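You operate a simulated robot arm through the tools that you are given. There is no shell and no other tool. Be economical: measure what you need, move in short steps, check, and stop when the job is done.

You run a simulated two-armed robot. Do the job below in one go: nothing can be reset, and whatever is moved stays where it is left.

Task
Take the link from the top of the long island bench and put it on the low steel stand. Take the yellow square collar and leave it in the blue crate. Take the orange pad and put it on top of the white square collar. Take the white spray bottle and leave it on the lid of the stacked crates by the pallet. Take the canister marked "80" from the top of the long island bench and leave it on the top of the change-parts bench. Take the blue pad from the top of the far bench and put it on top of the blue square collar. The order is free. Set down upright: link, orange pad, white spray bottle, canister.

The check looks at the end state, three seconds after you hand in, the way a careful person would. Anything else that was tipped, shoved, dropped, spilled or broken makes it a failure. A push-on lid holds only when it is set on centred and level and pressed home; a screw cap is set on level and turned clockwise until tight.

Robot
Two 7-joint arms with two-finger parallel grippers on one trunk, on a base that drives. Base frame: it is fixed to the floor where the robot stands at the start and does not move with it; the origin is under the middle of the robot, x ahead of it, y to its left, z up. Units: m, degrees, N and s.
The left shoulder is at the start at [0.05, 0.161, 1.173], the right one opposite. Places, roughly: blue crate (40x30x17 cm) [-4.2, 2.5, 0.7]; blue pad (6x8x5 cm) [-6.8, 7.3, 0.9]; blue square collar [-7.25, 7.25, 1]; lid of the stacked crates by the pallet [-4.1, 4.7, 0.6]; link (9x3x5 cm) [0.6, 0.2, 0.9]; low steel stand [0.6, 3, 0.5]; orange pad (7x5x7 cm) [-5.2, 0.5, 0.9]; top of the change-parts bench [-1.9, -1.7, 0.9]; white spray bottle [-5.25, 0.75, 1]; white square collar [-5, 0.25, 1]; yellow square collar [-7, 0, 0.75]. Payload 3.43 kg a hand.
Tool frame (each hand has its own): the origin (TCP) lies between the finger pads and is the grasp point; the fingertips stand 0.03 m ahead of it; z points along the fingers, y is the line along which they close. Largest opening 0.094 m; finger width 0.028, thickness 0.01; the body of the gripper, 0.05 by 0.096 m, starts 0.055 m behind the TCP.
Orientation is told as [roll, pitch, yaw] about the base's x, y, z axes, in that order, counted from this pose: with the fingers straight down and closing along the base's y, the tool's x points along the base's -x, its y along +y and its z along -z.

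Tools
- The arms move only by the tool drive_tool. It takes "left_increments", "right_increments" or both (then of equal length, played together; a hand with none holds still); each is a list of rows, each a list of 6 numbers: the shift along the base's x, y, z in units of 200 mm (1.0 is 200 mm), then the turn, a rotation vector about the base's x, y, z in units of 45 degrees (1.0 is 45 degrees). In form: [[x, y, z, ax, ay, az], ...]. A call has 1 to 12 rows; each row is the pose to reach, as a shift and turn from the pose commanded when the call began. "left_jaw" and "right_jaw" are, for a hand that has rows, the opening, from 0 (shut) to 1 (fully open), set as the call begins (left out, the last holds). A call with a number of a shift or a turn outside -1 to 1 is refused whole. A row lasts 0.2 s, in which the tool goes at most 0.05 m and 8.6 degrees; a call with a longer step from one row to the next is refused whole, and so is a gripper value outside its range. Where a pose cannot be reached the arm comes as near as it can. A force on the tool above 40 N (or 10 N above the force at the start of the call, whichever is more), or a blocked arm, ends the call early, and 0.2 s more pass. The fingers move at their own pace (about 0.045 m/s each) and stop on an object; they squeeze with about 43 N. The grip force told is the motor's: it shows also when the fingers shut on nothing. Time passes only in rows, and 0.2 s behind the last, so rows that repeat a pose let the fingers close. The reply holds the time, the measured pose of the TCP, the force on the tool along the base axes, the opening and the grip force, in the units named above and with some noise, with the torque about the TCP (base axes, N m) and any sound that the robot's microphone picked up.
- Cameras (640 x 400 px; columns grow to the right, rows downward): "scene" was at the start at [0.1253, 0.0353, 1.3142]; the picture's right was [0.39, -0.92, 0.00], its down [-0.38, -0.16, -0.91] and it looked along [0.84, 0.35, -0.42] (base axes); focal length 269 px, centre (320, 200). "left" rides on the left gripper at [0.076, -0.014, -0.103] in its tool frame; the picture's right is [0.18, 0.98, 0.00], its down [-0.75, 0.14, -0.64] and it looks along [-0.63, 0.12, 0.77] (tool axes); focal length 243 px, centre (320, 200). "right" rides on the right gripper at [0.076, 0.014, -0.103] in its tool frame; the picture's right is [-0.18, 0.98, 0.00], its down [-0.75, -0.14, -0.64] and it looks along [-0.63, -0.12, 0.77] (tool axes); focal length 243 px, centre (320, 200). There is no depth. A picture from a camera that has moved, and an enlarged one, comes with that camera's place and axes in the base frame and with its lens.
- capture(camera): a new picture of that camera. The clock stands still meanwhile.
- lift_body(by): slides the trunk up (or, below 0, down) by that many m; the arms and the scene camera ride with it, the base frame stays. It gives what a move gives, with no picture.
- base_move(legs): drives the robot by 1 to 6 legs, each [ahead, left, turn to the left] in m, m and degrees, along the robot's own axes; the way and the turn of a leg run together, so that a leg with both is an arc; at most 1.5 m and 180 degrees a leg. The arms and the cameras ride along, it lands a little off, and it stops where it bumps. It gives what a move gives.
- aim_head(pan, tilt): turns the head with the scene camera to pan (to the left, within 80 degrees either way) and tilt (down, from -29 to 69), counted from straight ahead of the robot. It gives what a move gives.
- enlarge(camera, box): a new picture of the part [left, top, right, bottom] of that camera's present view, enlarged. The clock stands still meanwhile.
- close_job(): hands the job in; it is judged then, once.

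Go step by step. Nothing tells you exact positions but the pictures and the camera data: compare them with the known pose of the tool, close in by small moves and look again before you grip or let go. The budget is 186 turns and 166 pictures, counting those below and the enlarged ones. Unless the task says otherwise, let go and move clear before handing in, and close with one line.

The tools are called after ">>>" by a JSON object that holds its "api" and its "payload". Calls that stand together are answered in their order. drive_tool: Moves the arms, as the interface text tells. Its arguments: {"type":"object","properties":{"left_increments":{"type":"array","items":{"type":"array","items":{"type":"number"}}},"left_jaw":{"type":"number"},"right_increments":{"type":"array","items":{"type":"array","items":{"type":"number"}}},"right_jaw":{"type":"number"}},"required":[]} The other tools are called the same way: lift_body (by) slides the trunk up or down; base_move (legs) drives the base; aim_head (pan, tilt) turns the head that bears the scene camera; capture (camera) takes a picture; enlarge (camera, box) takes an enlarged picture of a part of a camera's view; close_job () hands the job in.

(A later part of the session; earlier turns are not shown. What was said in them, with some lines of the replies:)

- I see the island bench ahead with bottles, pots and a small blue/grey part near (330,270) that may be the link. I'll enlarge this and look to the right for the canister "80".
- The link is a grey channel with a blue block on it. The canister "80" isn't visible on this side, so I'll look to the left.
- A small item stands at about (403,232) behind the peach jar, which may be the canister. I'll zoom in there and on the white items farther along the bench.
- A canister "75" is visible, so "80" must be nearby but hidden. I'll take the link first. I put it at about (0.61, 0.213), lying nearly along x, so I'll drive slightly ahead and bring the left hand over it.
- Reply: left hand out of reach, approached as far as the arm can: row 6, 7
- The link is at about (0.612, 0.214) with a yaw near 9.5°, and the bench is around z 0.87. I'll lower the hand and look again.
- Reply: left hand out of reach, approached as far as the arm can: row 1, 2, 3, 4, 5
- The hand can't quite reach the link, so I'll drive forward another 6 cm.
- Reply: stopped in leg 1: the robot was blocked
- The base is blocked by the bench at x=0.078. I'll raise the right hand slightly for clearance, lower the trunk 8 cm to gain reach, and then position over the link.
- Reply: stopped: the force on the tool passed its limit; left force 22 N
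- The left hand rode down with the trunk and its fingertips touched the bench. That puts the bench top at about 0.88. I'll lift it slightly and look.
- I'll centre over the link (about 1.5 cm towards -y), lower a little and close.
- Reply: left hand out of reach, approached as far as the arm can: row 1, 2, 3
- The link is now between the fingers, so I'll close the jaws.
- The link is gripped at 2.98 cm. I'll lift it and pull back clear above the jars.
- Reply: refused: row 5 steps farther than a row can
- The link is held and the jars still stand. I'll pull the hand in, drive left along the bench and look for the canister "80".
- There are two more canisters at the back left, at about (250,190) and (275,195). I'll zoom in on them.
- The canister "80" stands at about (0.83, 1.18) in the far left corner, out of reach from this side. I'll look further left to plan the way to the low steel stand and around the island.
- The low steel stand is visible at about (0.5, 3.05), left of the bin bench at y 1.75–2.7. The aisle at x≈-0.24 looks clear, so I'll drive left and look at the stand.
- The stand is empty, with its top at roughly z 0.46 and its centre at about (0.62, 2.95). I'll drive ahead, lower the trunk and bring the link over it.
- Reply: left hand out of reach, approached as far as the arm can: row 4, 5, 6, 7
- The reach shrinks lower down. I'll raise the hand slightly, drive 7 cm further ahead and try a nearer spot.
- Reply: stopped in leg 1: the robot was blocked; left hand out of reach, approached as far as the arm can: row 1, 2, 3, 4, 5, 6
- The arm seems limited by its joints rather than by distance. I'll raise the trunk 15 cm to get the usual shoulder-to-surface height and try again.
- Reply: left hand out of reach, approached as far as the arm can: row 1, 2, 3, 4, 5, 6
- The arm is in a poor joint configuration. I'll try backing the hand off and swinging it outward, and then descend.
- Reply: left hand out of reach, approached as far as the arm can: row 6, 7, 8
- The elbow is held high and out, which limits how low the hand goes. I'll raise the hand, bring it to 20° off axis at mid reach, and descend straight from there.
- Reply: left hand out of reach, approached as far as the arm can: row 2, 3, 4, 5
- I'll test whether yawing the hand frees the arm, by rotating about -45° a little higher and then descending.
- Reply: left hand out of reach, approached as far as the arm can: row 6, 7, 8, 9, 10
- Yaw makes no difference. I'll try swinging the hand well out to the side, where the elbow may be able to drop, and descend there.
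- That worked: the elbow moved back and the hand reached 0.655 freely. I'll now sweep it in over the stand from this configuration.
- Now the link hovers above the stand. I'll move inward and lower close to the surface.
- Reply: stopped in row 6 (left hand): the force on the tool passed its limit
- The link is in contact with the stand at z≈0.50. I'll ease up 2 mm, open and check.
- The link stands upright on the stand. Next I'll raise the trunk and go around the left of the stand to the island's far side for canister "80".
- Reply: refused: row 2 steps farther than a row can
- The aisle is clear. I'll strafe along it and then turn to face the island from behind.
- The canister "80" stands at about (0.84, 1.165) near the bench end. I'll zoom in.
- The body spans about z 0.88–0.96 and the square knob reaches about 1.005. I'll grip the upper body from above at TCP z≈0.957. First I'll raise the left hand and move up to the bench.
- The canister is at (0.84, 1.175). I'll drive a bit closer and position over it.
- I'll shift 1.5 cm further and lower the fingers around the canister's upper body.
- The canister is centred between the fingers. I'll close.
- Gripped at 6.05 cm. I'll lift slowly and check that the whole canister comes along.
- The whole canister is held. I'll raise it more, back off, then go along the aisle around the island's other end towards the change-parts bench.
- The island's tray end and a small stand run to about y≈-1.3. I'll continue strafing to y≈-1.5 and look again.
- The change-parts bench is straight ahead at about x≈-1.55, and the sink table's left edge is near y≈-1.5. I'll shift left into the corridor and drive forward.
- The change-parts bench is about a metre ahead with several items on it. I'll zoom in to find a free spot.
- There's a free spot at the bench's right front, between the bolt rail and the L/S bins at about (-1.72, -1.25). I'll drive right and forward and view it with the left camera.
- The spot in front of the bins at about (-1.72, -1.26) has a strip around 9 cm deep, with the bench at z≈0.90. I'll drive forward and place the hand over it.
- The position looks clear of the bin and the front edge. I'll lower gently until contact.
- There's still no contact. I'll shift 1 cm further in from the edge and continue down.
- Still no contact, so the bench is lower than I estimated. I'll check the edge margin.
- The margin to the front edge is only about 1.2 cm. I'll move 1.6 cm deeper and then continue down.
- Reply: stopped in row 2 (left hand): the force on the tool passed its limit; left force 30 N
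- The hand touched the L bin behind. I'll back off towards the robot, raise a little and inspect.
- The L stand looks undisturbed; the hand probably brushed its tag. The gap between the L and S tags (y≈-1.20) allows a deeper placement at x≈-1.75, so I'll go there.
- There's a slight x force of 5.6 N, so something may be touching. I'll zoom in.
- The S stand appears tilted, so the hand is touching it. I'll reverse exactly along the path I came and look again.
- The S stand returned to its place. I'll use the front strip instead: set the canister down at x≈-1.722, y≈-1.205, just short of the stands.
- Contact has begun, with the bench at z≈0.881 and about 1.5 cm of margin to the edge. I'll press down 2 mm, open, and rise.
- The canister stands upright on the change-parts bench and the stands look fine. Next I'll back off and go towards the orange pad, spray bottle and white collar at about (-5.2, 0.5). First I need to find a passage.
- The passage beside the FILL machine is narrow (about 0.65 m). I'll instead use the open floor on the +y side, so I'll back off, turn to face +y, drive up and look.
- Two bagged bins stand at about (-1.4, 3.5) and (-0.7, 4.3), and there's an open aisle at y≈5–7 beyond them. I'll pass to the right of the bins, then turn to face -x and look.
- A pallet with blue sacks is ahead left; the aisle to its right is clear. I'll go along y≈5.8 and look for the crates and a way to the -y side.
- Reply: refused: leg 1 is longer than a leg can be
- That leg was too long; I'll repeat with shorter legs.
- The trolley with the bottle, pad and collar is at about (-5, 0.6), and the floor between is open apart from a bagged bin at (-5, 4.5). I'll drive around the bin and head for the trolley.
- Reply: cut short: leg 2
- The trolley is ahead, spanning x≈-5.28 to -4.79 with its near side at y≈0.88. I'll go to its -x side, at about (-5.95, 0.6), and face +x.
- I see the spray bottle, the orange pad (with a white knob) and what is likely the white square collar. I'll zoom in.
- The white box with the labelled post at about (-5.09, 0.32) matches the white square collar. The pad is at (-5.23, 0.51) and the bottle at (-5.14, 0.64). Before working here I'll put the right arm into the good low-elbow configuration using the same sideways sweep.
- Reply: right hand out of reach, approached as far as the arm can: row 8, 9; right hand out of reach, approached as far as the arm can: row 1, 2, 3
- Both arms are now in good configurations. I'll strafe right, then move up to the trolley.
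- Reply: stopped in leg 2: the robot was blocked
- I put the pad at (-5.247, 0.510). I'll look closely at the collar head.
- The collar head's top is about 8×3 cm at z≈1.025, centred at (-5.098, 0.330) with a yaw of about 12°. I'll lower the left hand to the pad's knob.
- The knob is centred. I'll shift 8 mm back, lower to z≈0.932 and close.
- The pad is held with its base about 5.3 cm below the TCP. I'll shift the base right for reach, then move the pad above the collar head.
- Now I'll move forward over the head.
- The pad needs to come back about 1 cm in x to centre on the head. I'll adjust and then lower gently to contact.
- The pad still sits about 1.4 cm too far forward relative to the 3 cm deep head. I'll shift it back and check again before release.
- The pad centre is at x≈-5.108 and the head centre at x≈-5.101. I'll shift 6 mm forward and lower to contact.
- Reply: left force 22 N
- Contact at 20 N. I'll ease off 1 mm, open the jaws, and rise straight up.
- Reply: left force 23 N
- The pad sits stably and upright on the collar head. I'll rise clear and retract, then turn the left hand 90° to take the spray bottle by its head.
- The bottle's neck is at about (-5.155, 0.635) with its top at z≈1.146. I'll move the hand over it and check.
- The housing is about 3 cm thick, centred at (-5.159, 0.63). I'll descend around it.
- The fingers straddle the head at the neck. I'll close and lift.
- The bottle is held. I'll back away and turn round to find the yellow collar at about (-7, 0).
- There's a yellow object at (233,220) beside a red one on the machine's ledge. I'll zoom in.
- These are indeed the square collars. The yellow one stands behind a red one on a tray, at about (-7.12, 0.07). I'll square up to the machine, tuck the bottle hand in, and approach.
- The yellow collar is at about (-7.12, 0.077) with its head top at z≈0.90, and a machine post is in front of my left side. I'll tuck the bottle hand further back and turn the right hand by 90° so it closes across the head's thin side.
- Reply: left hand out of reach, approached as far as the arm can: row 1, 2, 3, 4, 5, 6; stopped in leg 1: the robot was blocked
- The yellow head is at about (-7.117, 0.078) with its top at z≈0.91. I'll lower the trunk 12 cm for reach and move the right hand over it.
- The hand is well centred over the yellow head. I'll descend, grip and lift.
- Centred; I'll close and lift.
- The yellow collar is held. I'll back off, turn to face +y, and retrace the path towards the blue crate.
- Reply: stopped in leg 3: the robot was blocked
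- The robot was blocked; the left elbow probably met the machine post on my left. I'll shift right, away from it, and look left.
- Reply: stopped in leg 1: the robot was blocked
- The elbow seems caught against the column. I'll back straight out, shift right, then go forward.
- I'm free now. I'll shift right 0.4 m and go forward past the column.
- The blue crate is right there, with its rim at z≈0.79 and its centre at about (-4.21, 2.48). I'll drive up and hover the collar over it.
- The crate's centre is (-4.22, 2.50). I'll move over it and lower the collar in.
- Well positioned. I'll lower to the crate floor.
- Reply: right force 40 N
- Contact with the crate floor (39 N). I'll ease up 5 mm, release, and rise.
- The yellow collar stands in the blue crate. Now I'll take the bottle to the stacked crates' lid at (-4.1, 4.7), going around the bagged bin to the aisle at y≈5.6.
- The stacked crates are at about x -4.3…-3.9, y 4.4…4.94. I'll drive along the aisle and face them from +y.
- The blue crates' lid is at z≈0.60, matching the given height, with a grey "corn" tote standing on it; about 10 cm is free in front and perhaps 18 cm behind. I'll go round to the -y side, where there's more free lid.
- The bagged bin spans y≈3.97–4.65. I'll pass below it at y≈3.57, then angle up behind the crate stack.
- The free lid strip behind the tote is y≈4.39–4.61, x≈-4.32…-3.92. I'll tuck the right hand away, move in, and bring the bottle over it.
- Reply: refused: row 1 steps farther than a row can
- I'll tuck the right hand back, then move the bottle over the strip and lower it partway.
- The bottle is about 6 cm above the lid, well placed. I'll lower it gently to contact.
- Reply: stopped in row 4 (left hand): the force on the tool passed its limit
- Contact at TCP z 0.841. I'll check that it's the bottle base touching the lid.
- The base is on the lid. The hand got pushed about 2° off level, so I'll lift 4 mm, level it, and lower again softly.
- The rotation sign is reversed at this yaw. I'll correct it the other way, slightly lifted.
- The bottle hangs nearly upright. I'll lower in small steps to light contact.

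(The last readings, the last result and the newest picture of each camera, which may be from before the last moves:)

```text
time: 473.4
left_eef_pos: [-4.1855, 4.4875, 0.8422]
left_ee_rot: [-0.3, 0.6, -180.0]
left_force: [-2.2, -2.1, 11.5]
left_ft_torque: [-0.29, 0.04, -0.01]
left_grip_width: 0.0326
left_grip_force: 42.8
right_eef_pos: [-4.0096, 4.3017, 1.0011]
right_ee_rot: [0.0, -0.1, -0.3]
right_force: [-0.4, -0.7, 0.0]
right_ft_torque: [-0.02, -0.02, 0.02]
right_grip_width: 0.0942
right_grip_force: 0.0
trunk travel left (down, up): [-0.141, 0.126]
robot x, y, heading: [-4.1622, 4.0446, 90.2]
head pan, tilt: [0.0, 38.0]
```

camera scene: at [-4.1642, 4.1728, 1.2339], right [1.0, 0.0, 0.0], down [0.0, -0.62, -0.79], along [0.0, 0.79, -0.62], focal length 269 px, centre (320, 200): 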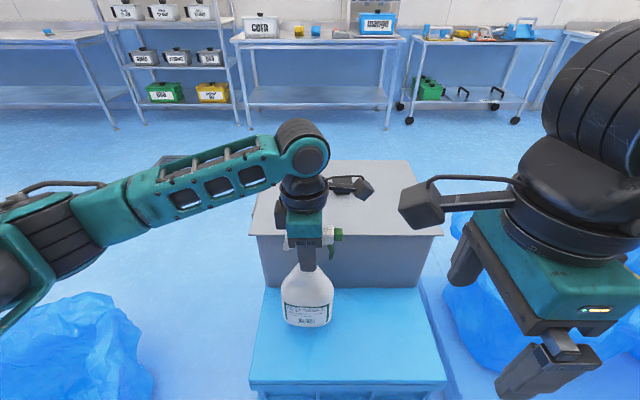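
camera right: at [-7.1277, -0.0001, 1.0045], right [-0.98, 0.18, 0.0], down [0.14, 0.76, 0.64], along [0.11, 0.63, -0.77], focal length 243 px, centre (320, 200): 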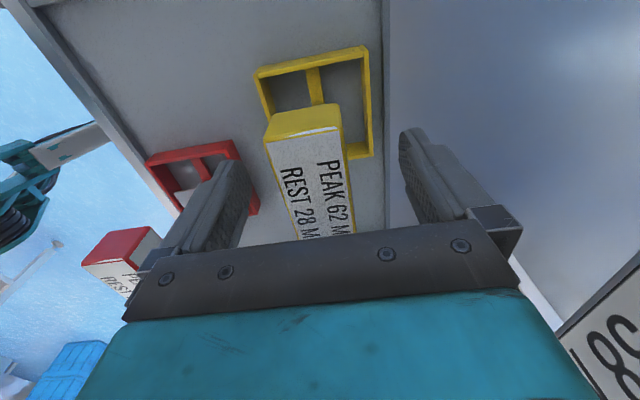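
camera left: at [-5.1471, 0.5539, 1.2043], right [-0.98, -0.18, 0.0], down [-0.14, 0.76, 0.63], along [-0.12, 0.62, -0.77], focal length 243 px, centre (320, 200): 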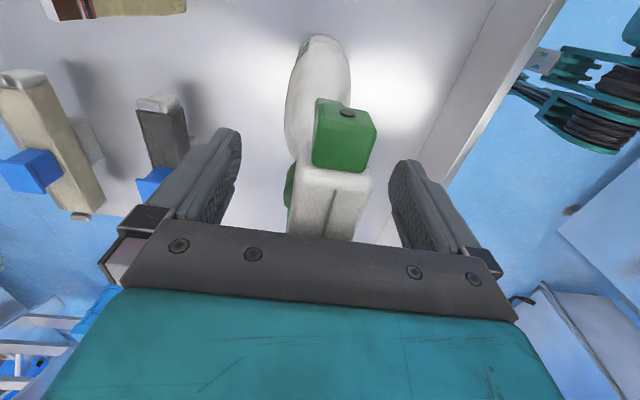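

Light contact. I'll open the jaws.

>>> {"api": "drive_tool", "payload": {"left_increments": [[0, 0, 0, 0, 0, 0], [0, 0, 0, 0, 0, 0], [0, 0, 0, 0, 0, 0]], "left_jaw": 0.75}}

>>> {"api": "enlarge", "payload": {"camera": "scene", "box": [230, 190, 390, 390]}}

```text
time: 474.2
left_eef_pos: [-4.1856, 4.4882, 0.8406]
left_ee_rot: [-0.1, 0.4, -180.0]
left_force: [-0.5, 0.0, -0.1]
left_ft_torque: [0.01, 0.04, -0.01]
left_grip_width: 0.0704
left_grip_force: 0.1
right_eef_pos: [-4.0095, 4.3033, 1.0002]
right_ee_rot: [-0.1, -0.1, -0.2]
right_force: [0.2, -0.2, 1.1]
right_ft_torque: [0.01, -0.01, -0.01]
right_grip_width: 0.0937
right_grip_force: 0.1
trunk travel left (down, up): [-0.141, 0.126]
robot x, y, heading: [-4.1643, 4.0478, 90.2]
head pan, tilt: [0.0, 38.0]
```

```text
2.00 times, centred on (310, 290) of scene
camera zoom: at [-4.1643, 4.1725, 1.2339], right [1.0, 0.0, 0.0], down [0.0, -0.62, -0.79], along [0.0, 0.79, -0.62], focal length 539 px, centre (340, 20)
```

zoom: 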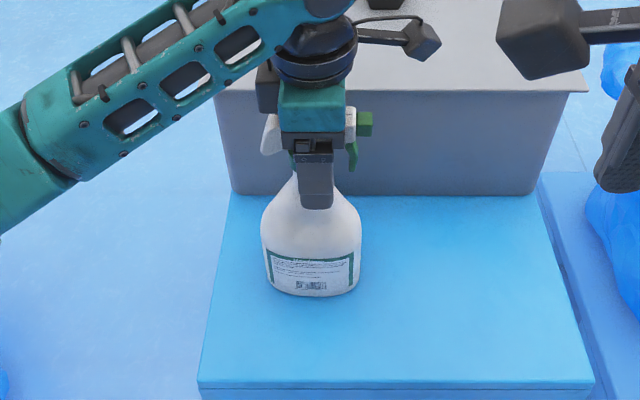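

Released, and the bottle stands. I'll rise straight up, clear, and verify.

>>> {"api": "drive_tool", "payload": {"left_increments": [[0, 0, 0.15, 0, 0, 0], [0, 0, 0.35, 0, 0, 0], [0, 0, 0.55, 0, 0, 0], [0, 0, 0.75, 0, 0, 0], [0, 0, 0.95, 0, 0, 0], [-0.2, 0, 1.0, 0, 0, 0], [-0.4, -0.1, 1.0, 0, 0, 0], [-0.6, -0.2, 1.0, 0, 0, 0], [-0.8, -0.3, 1.0, 0, 0, 0]]}}

>>> {"api": "capture", "payload": {"camera": "scene"}}

```text
time: 476.2
left_eef_pos: [-4.347, 4.4286, 1.0409]
left_ee_rot: [0.0, 0.7, 180.0]
left_force: [0.0, -0.8, -0.4]
left_ft_torque: [0.05, 0.0, -0.01]
left_grip_width: 0.0707
left_grip_force: 0.1
right_eef_pos: [-4.0093, 4.3028, 1.0006]
right_ee_rot: [-0.1, 0.0, -0.3]
right_force: [0.1, 0.1, 0.0]
right_ft_torque: [0.0, 0.0, 0.01]
right_grip_width: 0.094
right_grip_force: 0.0
trunk travel left (down, up): [-0.141, 0.126]
robot x, y, heading: [-4.1646, 4.0473, 90.1]
head pan, tilt: [0.0, 38.0]
```

```text
43 pictures are left
camera scene: at [-4.1648, 4.1722, 1.234], right [1.0, 0.0, 0.0], down [0.0, -0.62, -0.79], along [0.0, 0.79, -0.62], focal length 269 px, centre (320, 200)
```

scene: 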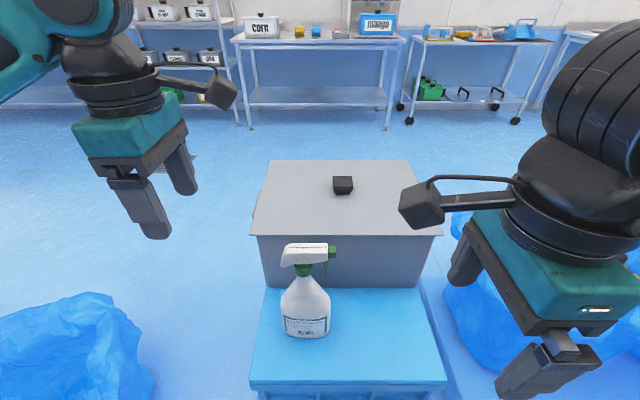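

The bottle stands upright on the crate lid. The last job is the blue pad at (-6.8, 7.3), so I'll retrace out and drive towards the far bench.

>>> {"api": "base_move", "payload": {"legs": [[-0.29, 0.15, 0], [-0.2, 0.42, 0], [0, 0.92, 0], [1.4, 0, 0], [0.9, 0.5, 0]]}}

>>> {"api": "lift_body", "payload": {"by": 0.12}}

>>> {"api": "aim_head", "payload": {"pan": 20, "tilt": 18}}

>>> {"api": "capture", "payload": {"camera": "scene"}}

```text
time: 497.0
left_eef_pos: [-6.427, 6.2271, 1.0406]
left_ee_rot: [0.0, 0.4, -177.5]
left_force: [0.2, -0.5, -0.1]
left_ft_torque: [0.02, 0.01, -0.03]
left_grip_width: 0.0705
left_grip_force: 0.1
right_eef_pos: [-6.0841, 6.1143, 1.001]
right_ee_rot: [-0.2, 0.0, 2.1]
right_force: [-0.2, -0.1, -0.4]
right_ft_torque: [-0.05, 0.04, -0.03]
right_grip_width: 0.094
right_grip_force: 0.0
trunk travel left (down, up): [-0.141, 0.126]
robot x, y, heading: [-6.2283, 5.8507, 92.6]
head pan, tilt: [0.0, 38.0]
```

```text
time: 498.5
left_eef_pos: [-6.4257, 6.2264, 1.1608]
left_ee_rot: [0.0, 0.3, -177.4]
left_force: [0.5, -0.1, -0.4]
left_ft_torque: [0.0, -0.01, 0.01]
left_grip_width: 0.0705
left_grip_force: 0.0
right_eef_pos: [-6.0844, 6.1156, 1.1208]
right_ee_rot: [-0.2, 0.0, 2.2]
right_force: [0.5, -0.7, 0.0]
right_ft_torque: [0.0, -0.02, 0.02]
right_grip_width: 0.0939
right_grip_force: 0.1
trunk travel left (down, up): [-0.261, 0.006]
robot x, y, heading: [-6.2298, 5.8463, 92.4]
head pan, tilt: [0.0, 38.0]
```

```text
time: 499.3
left_eef_pos: [-6.4258, 6.2258, 1.1607]
left_ee_rot: [0.0, 0.4, -177.5]
left_force: [-0.7, -0.5, -0.2]
left_ft_torque: [0.01, -0.02, 0.01]
left_grip_width: 0.0707
left_grip_force: 0.0
right_eef_pos: [-6.0843, 6.1158, 1.1205]
right_ee_rot: [-0.1, 0.0, 2.2]
right_force: [-0.5, 0.0, -0.3]
right_ft_torque: [0.01, 0.04, 0.01]
right_grip_width: 0.0943
right_grip_force: 0.2
trunk travel left (down, up): [-0.261, 0.006]
robot x, y, heading: [-6.2271, 5.8552, 92.7]
head pan, tilt: [20.0, 18.0]
```

```text
42 pictures are left
camera scene: at [-6.2659, 5.9779, 1.3855], right [0.92, 0.38, 0.0], down [0.12, -0.29, -0.95], along [-0.37, 0.88, -0.31], focal length 269 px, centre (320, 200)
```

scene: 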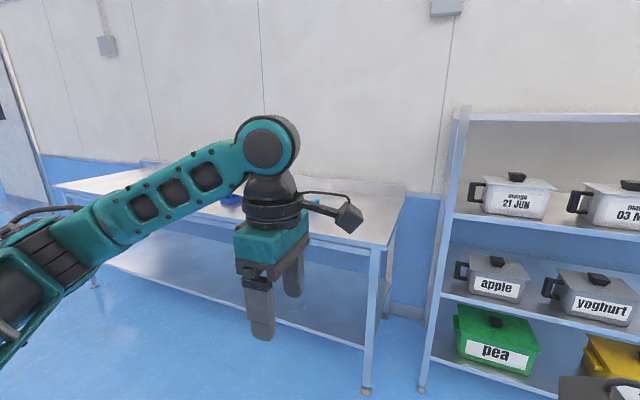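

The far bench's front edge is at y≈6.95. I'll move closer and left to see the pad and the blue collar.

>>> {"api": "base_move", "payload": {"legs": [[0.35, 0.75, -2.5]]}}

>>> {"api": "aim_head", "payload": {"pan": -5, "tilt": 28}}

>>> {"api": "capture", "payload": {"camera": "scene"}}

```text
time: 503.7
left_eef_pos: [-7.1637, 6.5701, 1.1603]
left_ee_rot: [0.0, 0.4, 179.5]
left_force: [0.0, 0.2, 0.0]
left_ft_torque: [0.01, -0.01, -0.03]
left_grip_width: 0.0702
left_grip_force: 0.1
right_eef_pos: [-6.8278, 6.4413, 1.1216]
right_ee_rot: [-0.1, -0.1, -0.9]
right_force: [-0.7, 0.4, 0.3]
right_ft_torque: [-0.02, -0.01, -0.01]
right_grip_width: 0.094
right_grip_force: 0.0
trunk travel left (down, up): [-0.261, 0.006]
robot x, y, heading: [-6.9862, 6.1836, 89.7]
head pan, tilt: [20.0, 18.0]
```

```text
time: 504.6
left_eef_pos: [-7.1626, 6.5693, 1.161]
left_ee_rot: [0.0, 0.5, 179.5]
left_force: [0.0, -0.1, 0.3]
left_ft_torque: [-0.01, 0.0, -0.01]
left_grip_width: 0.0705
left_grip_force: 0.2
right_eef_pos: [-6.8289, 6.4415, 1.1211]
right_ee_rot: [-0.1, 0.0, -0.9]
right_force: [0.6, 0.8, 0.2]
right_ft_torque: [-0.02, 0.02, 0.01]
right_grip_width: 0.0941
right_grip_force: 0.1
trunk travel left (down, up): [-0.261, 0.006]
robot x, y, heading: [-6.9856, 6.1876, 89.7]
head pan, tilt: [-5.0, 28.0]
```

```text
41 pictures are left
camera scene: at [-6.9764, 6.3167, 1.3695], right [1.0, -0.09, 0.0], down [-0.04, -0.47, -0.88], along [0.08, 0.88, -0.47], focal length 269 px, centre (320, 200)
```

scene: 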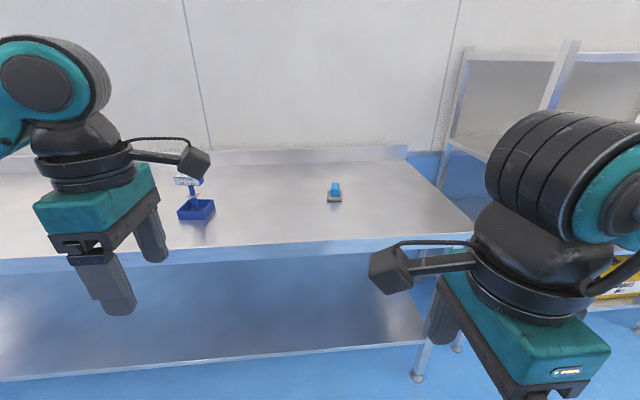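

The blue pad is at about (-6.835, 7.23) and the blue collar at (-7.34, 7.18). I'll zoom in on both.

>>> {"api": "enlarge", "payload": {"camera": "scene", "box": [160, 160, 360, 240]}}

```text
3.20 times, centred on (260, 200) of scene
camera zoom: at [-6.9764, 6.3167, 1.3695], right [1.0, -0.09, 0.0], down [-0.04, -0.47, -0.88], along [0.08, 0.88, -0.47], focal length 862 px, centre (512, 200)
```

zoom: 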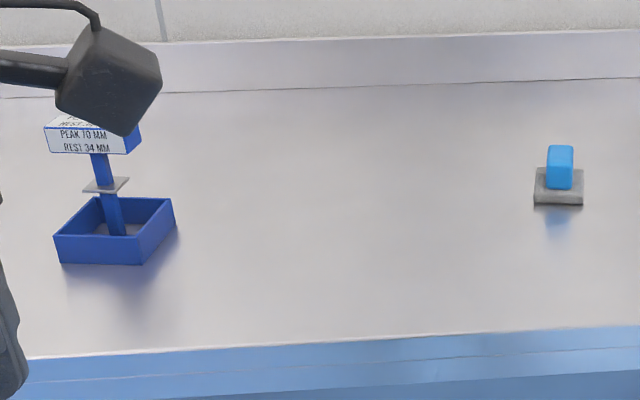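

The pad is a grey base with a narrow blue handle. I'll rotate the left hand back to close along x, then move up in front of the pad.

>>> {"api": "drive_tool", "payload": {"left_increments": [[0, 0, 0, 0, 0, -0.18], [0, 0, 0, 0, 0, -0.36], [0, 0, 0, 0, 0, -0.54], [0, 0, 0, 0, 0, -0.72], [0, 0, 0, 0, 0, -0.9], [0, 0, 0, 0, 0, -1.0]], "left_jaw": 1}}

>>> {"api": "drive_tool", "payload": {"left_increments": [[0, 0, 0, 0, 0, -0.18], [0, 0, 0, 0, 0, -0.36], [0, 0, 0, 0, 0, -0.54], [0, 0, 0, 0, 0, -0.72], [0, 0, 0, 0, 0, -0.9], [0, 0, 0, 0, 0, -0.99]]}}

>>> {"api": "base_move", "payload": {"legs": [[0, -0.31, 0.3], [0.49, 0, 0]]}}

>>> {"api": "capture", "payload": {"camera": "left"}}

>>> {"api": "capture", "payload": {"camera": "scene"}}

```text
time: 506.0
left_eef_pos: [-7.1631, 6.5698, 1.16]
left_ee_rot: [0.0, 0.5, 134.3]
left_force: [-0.2, 0.2, -0.1]
left_ft_torque: [-0.01, -0.05, -0.01]
left_grip_width: 0.0939
left_grip_force: 0.0
right_eef_pos: [-6.8287, 6.4411, 1.1218]
right_ee_rot: [-0.1, -0.1, -0.9]
right_force: [-0.2, 0.8, 0.5]
right_ft_torque: [-0.01, -0.02, -0.03]
right_grip_width: 0.0941
right_grip_force: 0.0
trunk travel left (down, up): [-0.261, 0.006]
robot x, y, heading: [-6.9886, 6.1829, 89.9]
head pan, tilt: [-5.0, 28.0]
```

```text
time: 507.4
left_eef_pos: [-7.1632, 6.5692, 1.1602]
left_ee_rot: [0.0, 0.4, 89.7]
left_force: [0.4, -0.2, -0.1]
left_ft_torque: [-0.01, -0.01, 0.0]
left_grip_width: 0.094
left_grip_force: 0.1
right_eef_pos: [-6.8276, 6.4412, 1.122]
right_ee_rot: [0.0, 0.0, -0.9]
right_force: [0.2, 0.5, 0.3]
right_ft_torque: [0.0, 0.01, -0.02]
right_grip_width: 0.0942
right_grip_force: 0.1
trunk travel left (down, up): [-0.261, 0.006]
robot x, y, heading: [-6.9877, 6.1873, 89.8]
head pan, tilt: [-5.0, 28.0]
```

```text
time: 512.0
left_eef_pos: [-6.8418, 7.0685, 1.1605]
left_ee_rot: [0.0, 0.4, 89.5]
left_force: [0.2, -0.1, -0.1]
left_ft_torque: [0.0, 0.01, 0.0]
left_grip_width: 0.094
left_grip_force: 0.0
right_eef_pos: [-6.5082, 6.9365, 1.1206]
right_ee_rot: [-0.3, 0.0, -1.1]
right_force: [0.7, 0.3, -0.2]
right_ft_torque: [-0.02, -0.01, -0.01]
right_grip_width: 0.0941
right_grip_force: 0.0
trunk travel left (down, up): [-0.261, 0.006]
robot x, y, heading: [-6.667, 6.6828, 89.2]
head pan, tilt: [-5.0, 28.0]
```

```text
39 pictures are left
camera left: at [-6.8286, 6.9923, 1.2627], right [-0.98, -0.18, 0.0], down [-0.14, 0.76, 0.64], along [-0.11, 0.63, -0.77], focal length 243 px, centre (320, 200)
```

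left: 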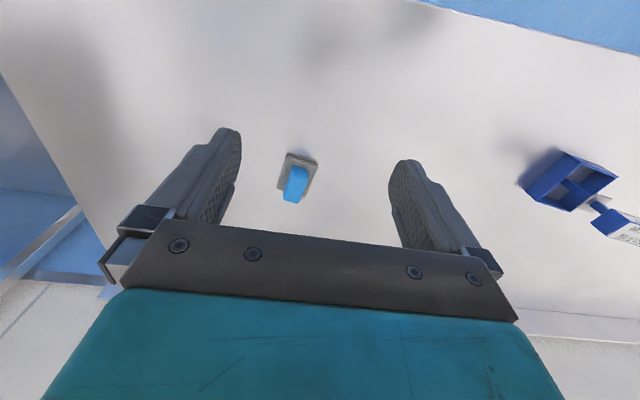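

```text
38 pictures are left
camera scene: at [-6.6561, 6.8139, 1.3694], right [0.99, -0.1, 0.0], down [-0.05, -0.47, -0.88], along [0.09, 0.88, -0.47], focal length 269 px, centre (320, 200)
```

scene: 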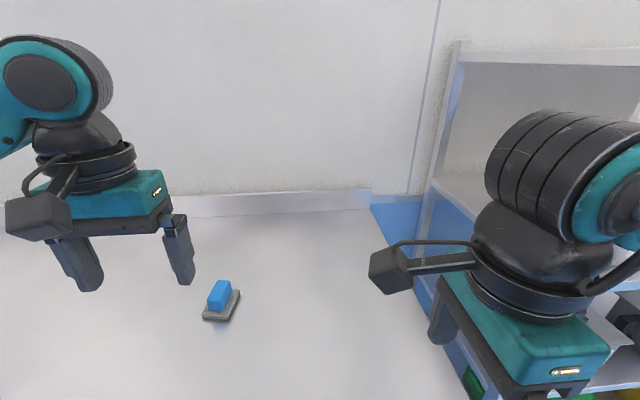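

The pad is at (-6.829, 7.247) with its long axis rotated about -13°. I'll nudge forward, lower the trunk 10 cm, and position the hand over it.

>>> {"api": "base_move", "payload": {"legs": [[0.05, 0, 0]]}}

>>> {"api": "lift_body", "payload": {"by": -0.1}}

```text
time: 512.8
left_eef_pos: [-6.8424, 7.0701, 1.1608]
left_ee_rot: [0.0, 0.5, 89.6]
left_force: [-0.5, -0.5, 0.0]
left_ft_torque: [0.01, 0.0, -0.02]
left_grip_width: 0.0943
left_grip_force: 0.0
right_eef_pos: [-6.5071, 6.9386, 1.1212]
right_ee_rot: [-0.1, 0.1, -1.2]
right_force: [0.4, 0.0, -0.5]
right_ft_torque: [0.0, -0.03, -0.03]
right_grip_width: 0.0942
right_grip_force: 0.0
trunk travel left (down, up): [-0.261, 0.006]
robot x, y, heading: [-6.6633, 6.6808, 89.4]
head pan, tilt: [-5.0, 28.0]
stopped in leg 1: the robot was blocked; the commanded pose is now the measured one
```

```text
time: 514.1
left_eef_pos: [-6.841, 7.0697, 1.0606]
left_ee_rot: [0.0, 0.3, 89.6]
left_force: [-0.3, 0.2, -0.2]
left_ft_torque: [-0.01, 0.01, -0.02]
left_grip_width: 0.094
left_grip_force: 0.1
right_eef_pos: [-6.5074, 6.9387, 1.0207]
right_ee_rot: [-0.2, 0.0, -1.2]
right_force: [-0.7, 0.1, -0.6]
right_ft_torque: [-0.01, 0.02, 0.0]
right_grip_width: 0.0939
right_grip_force: 0.1
trunk travel left (down, up): [-0.161, 0.106]
robot x, y, heading: [-6.665, 6.6832, 89.2]
head pan, tilt: [-5.0, 28.0]
```

Now I'll move over the pad with a -13° turn.

>>> {"api": "drive_tool", "payload": {"left_increments": [[0, 0.2, 0, 0, 0, -0.1], [0.03, 0.4, 0, 0, 0, -0.2], [0.06, 0.6, 0, 0, 0, -0.3], [0.06, 0.8, 0, 0, 0, -0.3], [0.06, 0.885, -0.1, 0, 0, -0.3], [0.06, 0.885, -0.3, 0, 0, -0.3], [0.06, 0.885, -0.3, 0, 0, -0.3]]}}

>>> {"api": "capture", "payload": {"camera": "left"}}

```text
time: 515.7
left_eef_pos: [-6.8288, 7.2467, 1.0011]
left_ee_rot: [-0.1, 0.4, 76.0]
left_force: [-0.5, -0.7, 0.4]
left_ft_torque: [-0.01, -0.02, -0.02]
left_grip_width: 0.0941
left_grip_force: 0.0
right_eef_pos: [-6.5068, 6.9398, 1.0212]
right_ee_rot: [-0.1, 0.1, -1.2]
right_force: [1.0, -0.1, 0.5]
right_ft_torque: [0.0, 0.0, -0.01]
right_grip_width: 0.094
right_grip_force: 0.0
trunk travel left (down, up): [-0.161, 0.106]
robot x, y, heading: [-6.6648, 6.6832, 89.2]
head pan, tilt: [-5.0, 28.0]
```

```text
37 pictures are left
camera left: at [-6.8339, 7.1696, 1.1018], right [-1.0, 0.06, 0.0], down [0.05, 0.77, 0.64], along [0.04, 0.64, -0.77], focal length 243 px, centre (320, 200)
```

left: 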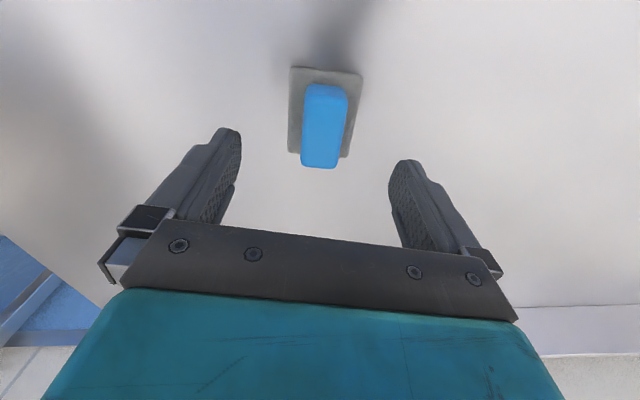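

Well aligned. I'll descend, grip and lift.

>>> {"api": "drive_tool", "payload": {"left_increments": [[-0.02, -0.01, -0.15, 0, 0, 0.05], [-0.02, -0.01, -0.28, 0, 0, 0.05], [-0.02, -0.01, -0.345, 0, 0, 0.05], [-0.02, -0.01, -0.345, 0, 0, 0.05]]}}

>>> {"api": "drive_tool", "payload": {"left_increments": [[0, 0, 0, 0, 0, 0], [0, 0, 0, 0, 0, 0], [0, 0, 0, 0, 0, 0], [0, 0, 0, 0, 0, 0], [0, 0, 0, 0, 0, 0]], "left_jaw": 0.1}}

>>> {"api": "drive_tool", "payload": {"left_increments": [[0, 0, 0.1, 0, 0, 0], [0, 0, 0.3, 0, 0, 0], [0, 0, 0.5, 0, 0, 0], [0, 0, 0.7, 0, 0, 0], [0, 0, 0.9, 0, 0, 0]]}}

>>> {"api": "capture", "payload": {"camera": "left"}}

```text
time: 516.7
left_eef_pos: [-6.8342, 7.2436, 0.9332]
left_ee_rot: [-0.1, 0.4, 78.3]
left_force: [0.1, 0.0, -0.5]
left_ft_torque: [0.02, -0.01, 0.02]
left_grip_width: 0.0939
left_grip_force: 0.1
right_eef_pos: [-6.5076, 6.9396, 1.0202]
right_ee_rot: [-0.1, 0.0, -1.2]
right_force: [0.2, 0.5, -1.0]
right_ft_torque: [-0.02, -0.02, -0.02]
right_grip_width: 0.0939
right_grip_force: 0.1
trunk travel left (down, up): [-0.161, 0.106]
robot x, y, heading: [-6.669, 6.685, 89.1]
head pan, tilt: [-5.0, 28.0]
```

```text
time: 517.9
left_eef_pos: [-6.8347, 7.245, 0.9312]
left_ee_rot: [0.0, 0.4, 78.3]
left_force: [0.1, -0.3, -0.9]
left_ft_torque: [-0.03, 0.02, 0.04]
left_grip_width: 0.0356
left_grip_force: 42.9
right_eef_pos: [-6.5072, 6.9391, 1.0215]
right_ee_rot: [-0.1, 0.1, -1.2]
right_force: [-0.3, 0.7, 0.0]
right_ft_torque: [-0.01, 0.03, -0.02]
right_grip_width: 0.094
right_grip_force: 0.0
trunk travel left (down, up): [-0.161, 0.106]
robot x, y, heading: [-6.6682, 6.6834, 89.3]
head pan, tilt: [-5.0, 28.0]
```

```text
time: 519.1
left_eef_pos: [-6.8354, 7.2441, 1.1127]
left_ee_rot: [-0.1, 0.3, 78.3]
left_force: [0.2, 0.5, -0.6]
left_ft_torque: [0.0, -0.01, 0.03]
left_grip_width: 0.0357
left_grip_force: 42.6
right_eef_pos: [-6.5073, 6.9375, 1.0209]
right_ee_rot: [-0.2, 0.1, -1.2]
right_force: [-0.7, -0.3, 0.0]
right_ft_torque: [-0.01, 0.05, -0.02]
right_grip_width: 0.0941
right_grip_force: 0.2
trunk travel left (down, up): [-0.161, 0.106]
robot x, y, heading: [-6.6641, 6.6845, 89.5]
head pan, tilt: [-5.0, 28.0]
```

```text
36 pictures are left
camera left: at [-6.8376, 7.1668, 1.2143], right [-1.0, 0.02, 0.0], down [0.02, 0.77, 0.64], along [0.01, 0.64, -0.77], focal length 243 px, centre (320, 200)
```

left: 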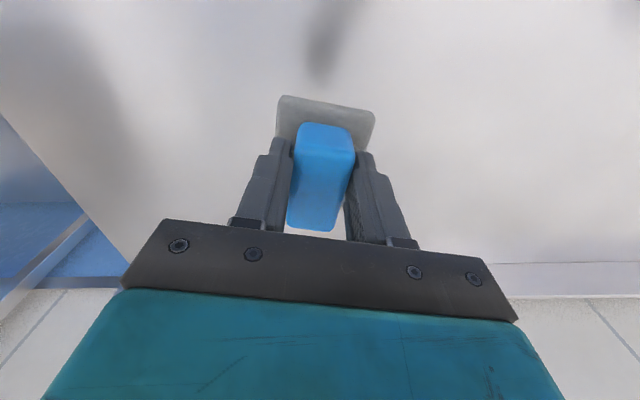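

The pad is held, with its base 5.1 cm below the TCP. I'll back off, strafe left to the collar, and turn the hand +90° so the pad's long side lies along the head.

>>> {"api": "base_move", "payload": {"legs": [[-0.3, 0, 0.6], [0, 0.52, 0]]}}

>>> {"api": "drive_tool", "payload": {"left_increments": [[0, -0.05, 0, 0, 0, 0.18], [0, -0.1, 0, 0, 0, 0.36], [0, -0.15, 0, 0, 0, 0.54], [0, -0.2, 0, 0, 0, 0.72], [0, -0.2, 0, 0, 0, 0.9], [0, -0.2, 0, 0, 0, 1.0]]}}

>>> {"api": "drive_tool", "payload": {"left_increments": [[0, 0, 0, 0, 0, 0.18], [0, 0, 0, 0, 0, 0.36], [0, 0, 0, 0, 0, 0.54], [0, 0, 0, 0, 0, 0.72], [0, 0, 0, 0, 0, 0.9], [0, 0, 0, 0, 0, 1.0]]}}

>>> {"api": "aim_head", "payload": {"pan": 5, "tilt": 35}}

>>> {"api": "capture", "payload": {"camera": "scene"}}

```text
time: 523.8
left_eef_pos: [-7.3661, 6.949, 1.1116]
left_ee_rot: [0.0, 0.4, 79.3]
left_force: [-0.3, 0.3, -0.1]
left_ft_torque: [0.0, -0.01, 0.02]
left_grip_width: 0.0355
left_grip_force: 43.1
right_eef_pos: [-7.0325, 6.6487, 1.021]
right_ee_rot: [-0.1, 0.2, -0.3]
right_force: [0.7, 0.4, 0.1]
right_ft_torque: [0.05, -0.03, 0.0]
right_grip_width: 0.094
right_grip_force: 0.1
trunk travel left (down, up): [-0.161, 0.106]
robot x, y, heading: [-7.1853, 6.3948, 90.3]
head pan, tilt: [-5.0, 28.0]
```

```text
time: 525.2
left_eef_pos: [-7.3655, 6.9094, 1.1112]
left_ee_rot: [0.0, 0.4, 124.4]
left_force: [0.0, 0.5, -1.3]
left_ft_torque: [-0.01, 0.03, -0.02]
left_grip_width: 0.0351
left_grip_force: 43.6
right_eef_pos: [-7.0307, 6.6482, 1.0208]
right_ee_rot: [-0.2, 0.2, -0.3]
right_force: [-0.2, 0.4, 0.2]
right_ft_torque: [0.0, 0.0, 0.0]
right_grip_width: 0.094
right_grip_force: 0.1
trunk travel left (down, up): [-0.161, 0.106]
robot x, y, heading: [-7.1903, 6.3924, 90.3]
head pan, tilt: [-5.0, 28.0]
```

```text
time: 526.6
left_eef_pos: [-7.3658, 6.9089, 1.1108]
left_ee_rot: [0.0, 0.4, 169.3]
left_force: [0.2, -0.8, -0.9]
left_ft_torque: [0.01, -0.02, 0.01]
left_grip_width: 0.0354
left_grip_force: 42.9
right_eef_pos: [-7.0328, 6.6483, 1.0205]
right_ee_rot: [-0.2, 0.2, -0.2]
right_force: [0.1, 0.0, 0.3]
right_ft_torque: [0.0, 0.01, 0.02]
right_grip_width: 0.094
right_grip_force: 0.2
trunk travel left (down, up): [-0.161, 0.106]
robot x, y, heading: [-7.1889, 6.3881, 90.4]
head pan, tilt: [-5.0, 28.0]
```

```text
time: 527.3
left_eef_pos: [-7.3649, 6.9078, 1.1116]
left_ee_rot: [-0.1, 0.3, 169.1]
left_force: [-0.2, -0.2, 0.0]
left_ft_torque: [-0.01, 0.0, 0.0]
left_grip_width: 0.0354
left_grip_force: 43.4
right_eef_pos: [-7.0337, 6.6486, 1.0206]
right_ee_rot: [0.0, 0.2, -0.2]
right_force: [0.7, 0.6, 0.1]
right_ft_torque: [0.01, 0.01, 0.0]
right_grip_width: 0.0939
right_grip_force: 0.1
trunk travel left (down, up): [-0.161, 0.106]
robot x, y, heading: [-7.1878, 6.3908, 90.5]
head pan, tilt: [5.0, 35.0]
```

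```text
35 pictures are left
camera scene: at [-7.1949, 6.5187, 1.2585], right [1.0, 0.09, 0.0], down [0.05, -0.57, -0.82], along [-0.07, 0.82, -0.57], focal length 269 px, centre (320, 200)
```

scene: 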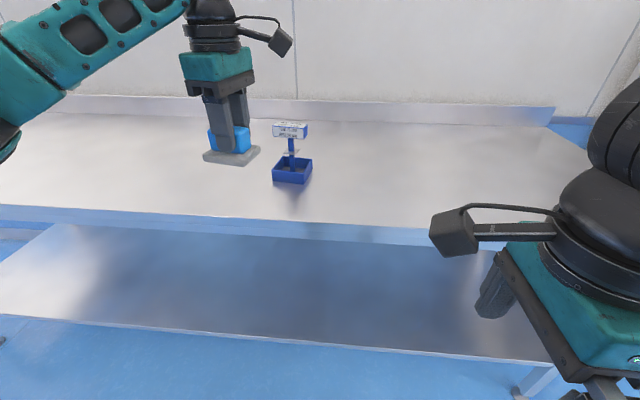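

The collar head's top is at about z 1.02, and the pad's base is now at 1.06. I'll drive forward and get a close view.

>>> {"api": "drive_tool", "payload": {"left_increments": [[0, -0.1, 0.1, 0, 0, 0], [0, -0.3, 0.15, 0, 0, 0.05]]}}

>>> {"api": "base_move", "payload": {"legs": [[0.27, 0, 0]]}}

>>> {"api": "enlarge", "payload": {"camera": "scene", "box": [200, 130, 360, 270]}}

>>> {"api": "capture", "payload": {"camera": "left"}}

```text
time: 527.9
left_eef_pos: [-7.3665, 6.8475, 1.1415]
left_ee_rot: [0.2, 0.3, 171.5]
left_force: [0.4, 0.2, -1.3]
left_ft_torque: [0.02, -0.04, -0.03]
left_grip_width: 0.0354
left_grip_force: 43.1
right_eef_pos: [-7.0323, 6.6468, 1.0214]
right_ee_rot: [-0.1, 0.1, -0.2]
right_force: [0.4, 0.1, -0.2]
right_ft_torque: [-0.01, -0.01, -0.03]
right_grip_width: 0.094
right_grip_force: 0.1
trunk travel left (down, up): [-0.161, 0.106]
robot x, y, heading: [-7.1878, 6.3912, 90.0]
head pan, tilt: [5.0, 35.0]
```

```text
time: 529.8
left_eef_pos: [-7.3667, 7.1199, 1.1413]
left_ee_rot: [0.1, 0.4, 171.6]
left_force: [-0.4, -0.3, -1.2]
left_ft_torque: [0.01, 0.03, -0.01]
left_grip_width: 0.0352
left_grip_force: 42.4
right_eef_pos: [-7.0334, 6.9196, 1.021]
right_ee_rot: [-0.2, 0.1, -0.2]
right_force: [-0.2, 0.9, -0.4]
right_ft_torque: [-0.02, 0.01, 0.0]
right_grip_width: 0.0942
right_grip_force: 0.1
trunk travel left (down, up): [-0.161, 0.106]
robot x, y, heading: [-7.1865, 6.6612, 90.5]
head pan, tilt: [5.0, 35.0]
```

```text
2.86 times, centred on (280, 200) of scene
camera zoom: at [-7.196, 6.7907, 1.2584], right [1.0, 0.09, 0.0], down [0.05, -0.57, -0.82], along [-0.07, 0.82, -0.57], focal length 770 px, centre (434, 200)
```

zoom: 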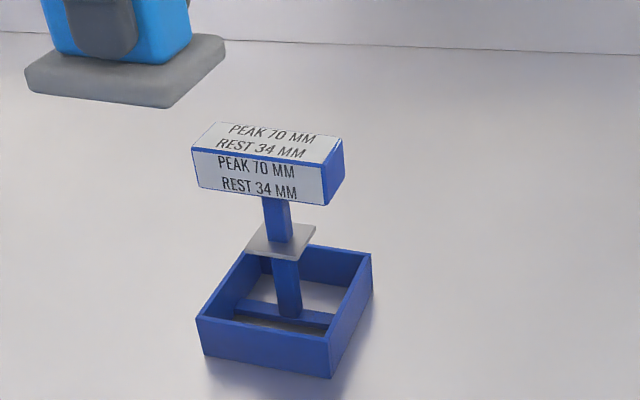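

```text
33 pictures are left
camera left: at [-7.2914, 7.1226, 1.2434], right [0.04, -1.0, 0.0], down [-0.77, -0.03, 0.64], along [-0.64, -0.02, -0.77], focal length 243 px, centre (320, 200)
```

left: 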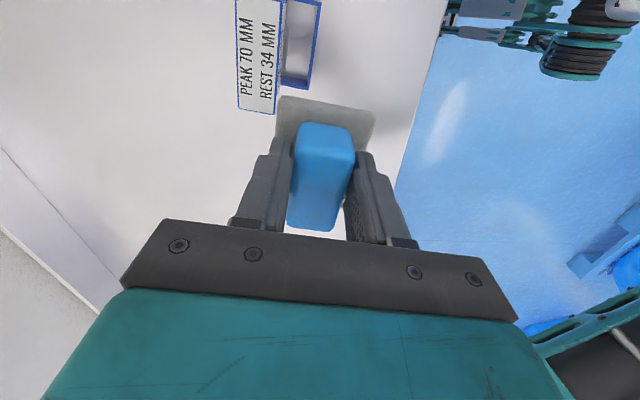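

The head centre is (-7.3285, 7.1775) with its top at z≈1.0245 and a yaw of -6°. I'll bring the pad over it and check before touching down.

>>> {"api": "drive_tool", "payload": {"left_increments": [[0.12, 0.14, 0, 0, 0, 0.02], [0.24, 0.28, 0, 0, 0, 0.04], [0.24, 0.28, -0.15, 0, 0, 0.04], [0.24, 0.28, -0.27, 0, 0, 0.04], [0.24, 0.28, -0.27, 0, 0, 0.04]]}}

>>> {"api": "enlarge", "payload": {"camera": "scene", "box": [200, 110, 360, 250]}}

>>> {"api": "enlarge", "payload": {"camera": "left", "box": [200, 20, 440, 220]}}

```text
time: 531.0
left_eef_pos: [-7.3194, 7.1733, 1.0855]
left_ee_rot: [0.1, 0.4, 173.3]
left_force: [-0.1, 0.6, -0.4]
left_ft_torque: [-0.02, -0.03, -0.02]
left_grip_width: 0.0354
left_grip_force: 42.5
right_eef_pos: [-7.0339, 6.9188, 1.0216]
right_ee_rot: [-0.2, 0.2, -0.1]
right_force: [0.7, 0.2, -0.1]
right_ft_torque: [0.03, -0.02, 0.0]
right_grip_width: 0.094
right_grip_force: 0.1
trunk travel left (down, up): [-0.161, 0.106]
robot x, y, heading: [-7.1937, 6.6619, 90.4]
head pan, tilt: [5.0, 35.0]
```

```text
2.86 times, centred on (280, 180) of scene
camera zoom: at [-7.196, 6.7902, 1.2585], right [1.0, 0.09, 0.0], down [0.05, -0.57, -0.82], along [-0.07, 0.82, -0.57], focal length 770 px, centre (434, 257)
```

zoom: 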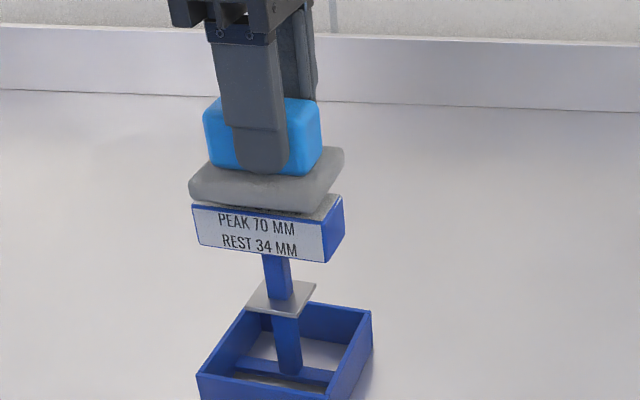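

```text
2.00 times, centred on (320, 120) of left
camera zoom: at [-7.2435, 7.1786, 1.1874], right [0.07, -1.0, 0.0], down [-0.77, -0.05, 0.64], along [-0.63, -0.04, -0.77], focal length 485 px, centre (320, 360)
```

zoom: 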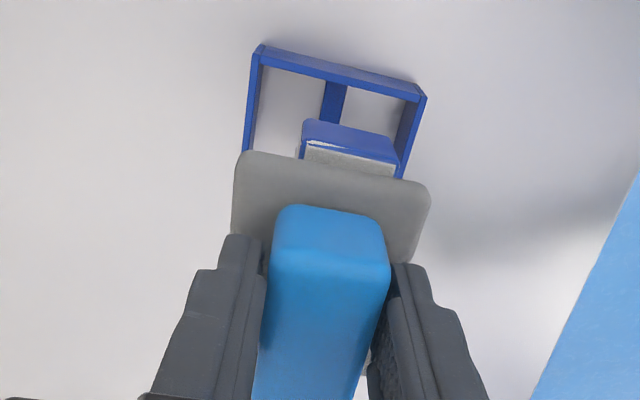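

The pad is nicely over the head, only about 4 mm off in y. I'll correct that and lower to contact.

>>> {"api": "drive_tool", "payload": {"left_increments": [[0, -0.02, 0, 0, 0, 0], [0, -0.02, -0.025, 0, 0, 0], [0, -0.02, -0.035, 0, 0, 0], [0, -0.02, -0.045, 0, 0, 0], [0, -0.02, -0.055, 0, 0, 0], [0, -0.02, -0.055, 0, 0, 0]]}}

```text
time: 532.4
left_eef_pos: [-7.3189, 7.1709, 1.0776]
left_ee_rot: [-0.1, 0.3, 173.3]
left_force: [-0.8, 0.6, 3.8]
left_ft_torque: [-0.03, 0.07, -0.01]
left_grip_width: 0.0357
left_grip_force: 43.0
right_eef_pos: [-7.0328, 6.919, 1.0209]
right_ee_rot: [-0.1, 0.1, -0.2]
right_force: [-0.1, -0.2, -0.2]
right_ft_torque: [0.0, 0.02, -0.02]
right_grip_width: 0.0941
right_grip_force: 0.0
trunk travel left (down, up): [-0.161, 0.106]
robot x, y, heading: [-7.1831, 6.6637, 90.3]
head pan, tilt: [5.0, 35.0]
```

Light contact. I'll press 1 mm more, release, and check.

>>> {"api": "drive_tool", "payload": {"left_increments": [[0, 0, -0.004, 0, 0, 0], [0, 0, -0.004, 0, 0, 0]]}}

>>> {"api": "drive_tool", "payload": {"left_increments": [[0, 0, 0, 0, 0, 0], [0, 0, 0, 0, 0, 0], [0, 0, 0, 0, 0, 0]], "left_jaw": 0.75}}

>>> {"api": "drive_tool", "payload": {"left_increments": [[0, 0, 0.1, 0, 0, 0], [0, 0, 0.25, 0, 0, 0], [0, 0, 0.45, 0, 0, 0], [0, 0, 0.65, 0, 0, 0], [-0.1, -0.15, 0.75, 0, 0, 0], [-0.2, -0.3, 0.75, 0, 0, 0], [-0.3, -0.45, 0.75, 0, 0, 0]]}}

>>> {"api": "enlarge", "payload": {"camera": "scene", "box": [200, 110, 360, 250]}}

```text
time: 533.0
left_eef_pos: [-7.3186, 7.1717, 1.0768]
left_ee_rot: [-0.1, 0.3, 173.4]
left_force: [-1.9, 1.4, 9.4]
left_ft_torque: [-0.06, 0.13, -0.11]
left_grip_width: 0.0356
left_grip_force: 43.1
right_eef_pos: [-7.0328, 6.9193, 1.0203]
right_ee_rot: [-0.2, 0.1, -0.1]
right_force: [0.3, 0.4, 1.1]
right_ft_torque: [-0.03, -0.02, 0.01]
right_grip_width: 0.094
right_grip_force: 0.0
trunk travel left (down, up): [-0.161, 0.106]
robot x, y, heading: [-7.1872, 6.6622, 90.0]
head pan, tilt: [5.0, 35.0]
```

```text
time: 533.8
left_eef_pos: [-7.3192, 7.1722, 1.0763]
left_ee_rot: [0.1, 0.3, 173.3]
left_force: [-0.2, 0.0, 0.9]
left_ft_torque: [-0.02, 0.02, 0.0]
left_grip_width: 0.0704
left_grip_force: 0.0
right_eef_pos: [-7.0329, 6.9192, 1.0204]
right_ee_rot: [-0.1, 0.1, -0.2]
right_force: [-0.3, 0.3, -0.3]
right_ft_torque: [0.0, 0.01, 0.02]
right_grip_width: 0.0939
right_grip_force: 0.1
trunk travel left (down, up): [-0.161, 0.106]
robot x, y, heading: [-7.1911, 6.6652, 90.2]
head pan, tilt: [5.0, 35.0]
```

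```text
time: 535.4
left_eef_pos: [-7.3789, 7.0806, 1.2249]
left_ee_rot: [-0.1, 0.4, 173.3]
left_force: [0.2, 0.6, 1.2]
left_ft_torque: [0.0, 0.01, 0.01]
left_grip_width: 0.0707
left_grip_force: 0.0
right_eef_pos: [-7.0342, 6.9196, 1.0213]
right_ee_rot: [-0.1, 0.1, -0.1]
right_force: [-0.7, -0.1, -1.0]
right_ft_torque: [-0.01, -0.01, -0.01]
right_grip_width: 0.094
right_grip_force: 0.1
trunk travel left (down, up): [-0.161, 0.106]
robot x, y, heading: [-7.1885, 6.6652, 90.3]
head pan, tilt: [5.0, 35.0]
```

```text
2.86 times, centred on (280, 180) of scene
camera zoom: at [-7.1965, 6.7897, 1.2586], right [1.0, 0.09, 0.0], down [0.05, -0.57, -0.82], along [-0.07, 0.82, -0.57], focal length 770 px, centre (434, 257)
```

zoom: 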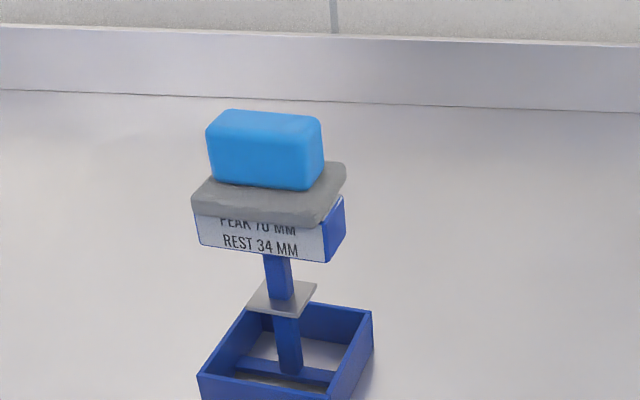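

The blue pad sits level on the blue collar. I'll back clear of the bench and hand in.

>>> {"api": "base_move", "payload": {"legs": [[-0.35, 0, 0]]}}

>>> {"api": "capture", "payload": {"camera": "scene"}}

```text
time: 537.7
left_eef_pos: [-7.3754, 6.7288, 1.2258]
left_ee_rot: [0.0, 0.4, 173.0]
left_force: [0.1, 0.2, 1.0]
left_ft_torque: [0.0, 0.02, -0.01]
left_grip_width: 0.0705
left_grip_force: 0.1
right_eef_pos: [-7.0312, 6.5645, 1.0209]
right_ee_rot: [-0.1, 0.1, -0.5]
right_force: [-0.6, 0.3, 0.0]
right_ft_torque: [0.0, -0.01, 0.02]
right_grip_width: 0.094
right_grip_force: 0.2
trunk travel left (down, up): [-0.161, 0.106]
robot x, y, heading: [-7.186, 6.3082, 89.9]
head pan, tilt: [5.0, 35.0]
```

```text
29 pictures are left
camera scene: at [-7.1948, 6.4354, 1.2586], right [1.0, 0.09, 0.0], down [0.05, -0.57, -0.82], along [-0.07, 0.82, -0.57], focal length 269 px, centre (320, 200)
```

scene: 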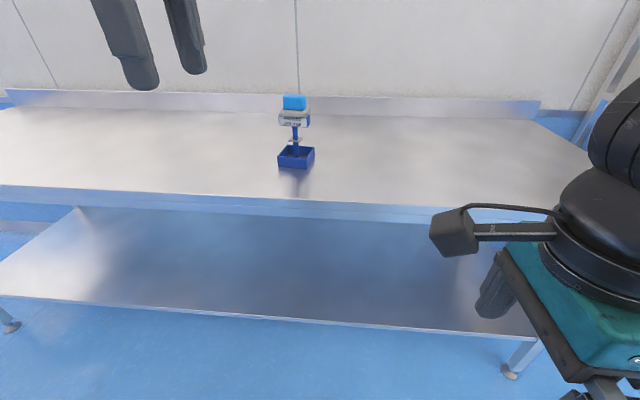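

The pad is resting steadily on the blue collar, both hands are clear, and all six items are placed, so I'm handing in.

>>> {"api": "close_job", "payload": {}}

```text
The job is handed in.
```

I placed all six items and handed the job in; the check's result hasn't come back. While I was placing the canister, the hand bumped the L stand and tilted the S stand on the change-parts bench. Both looked back in place afterwards, S within about a millimetre.
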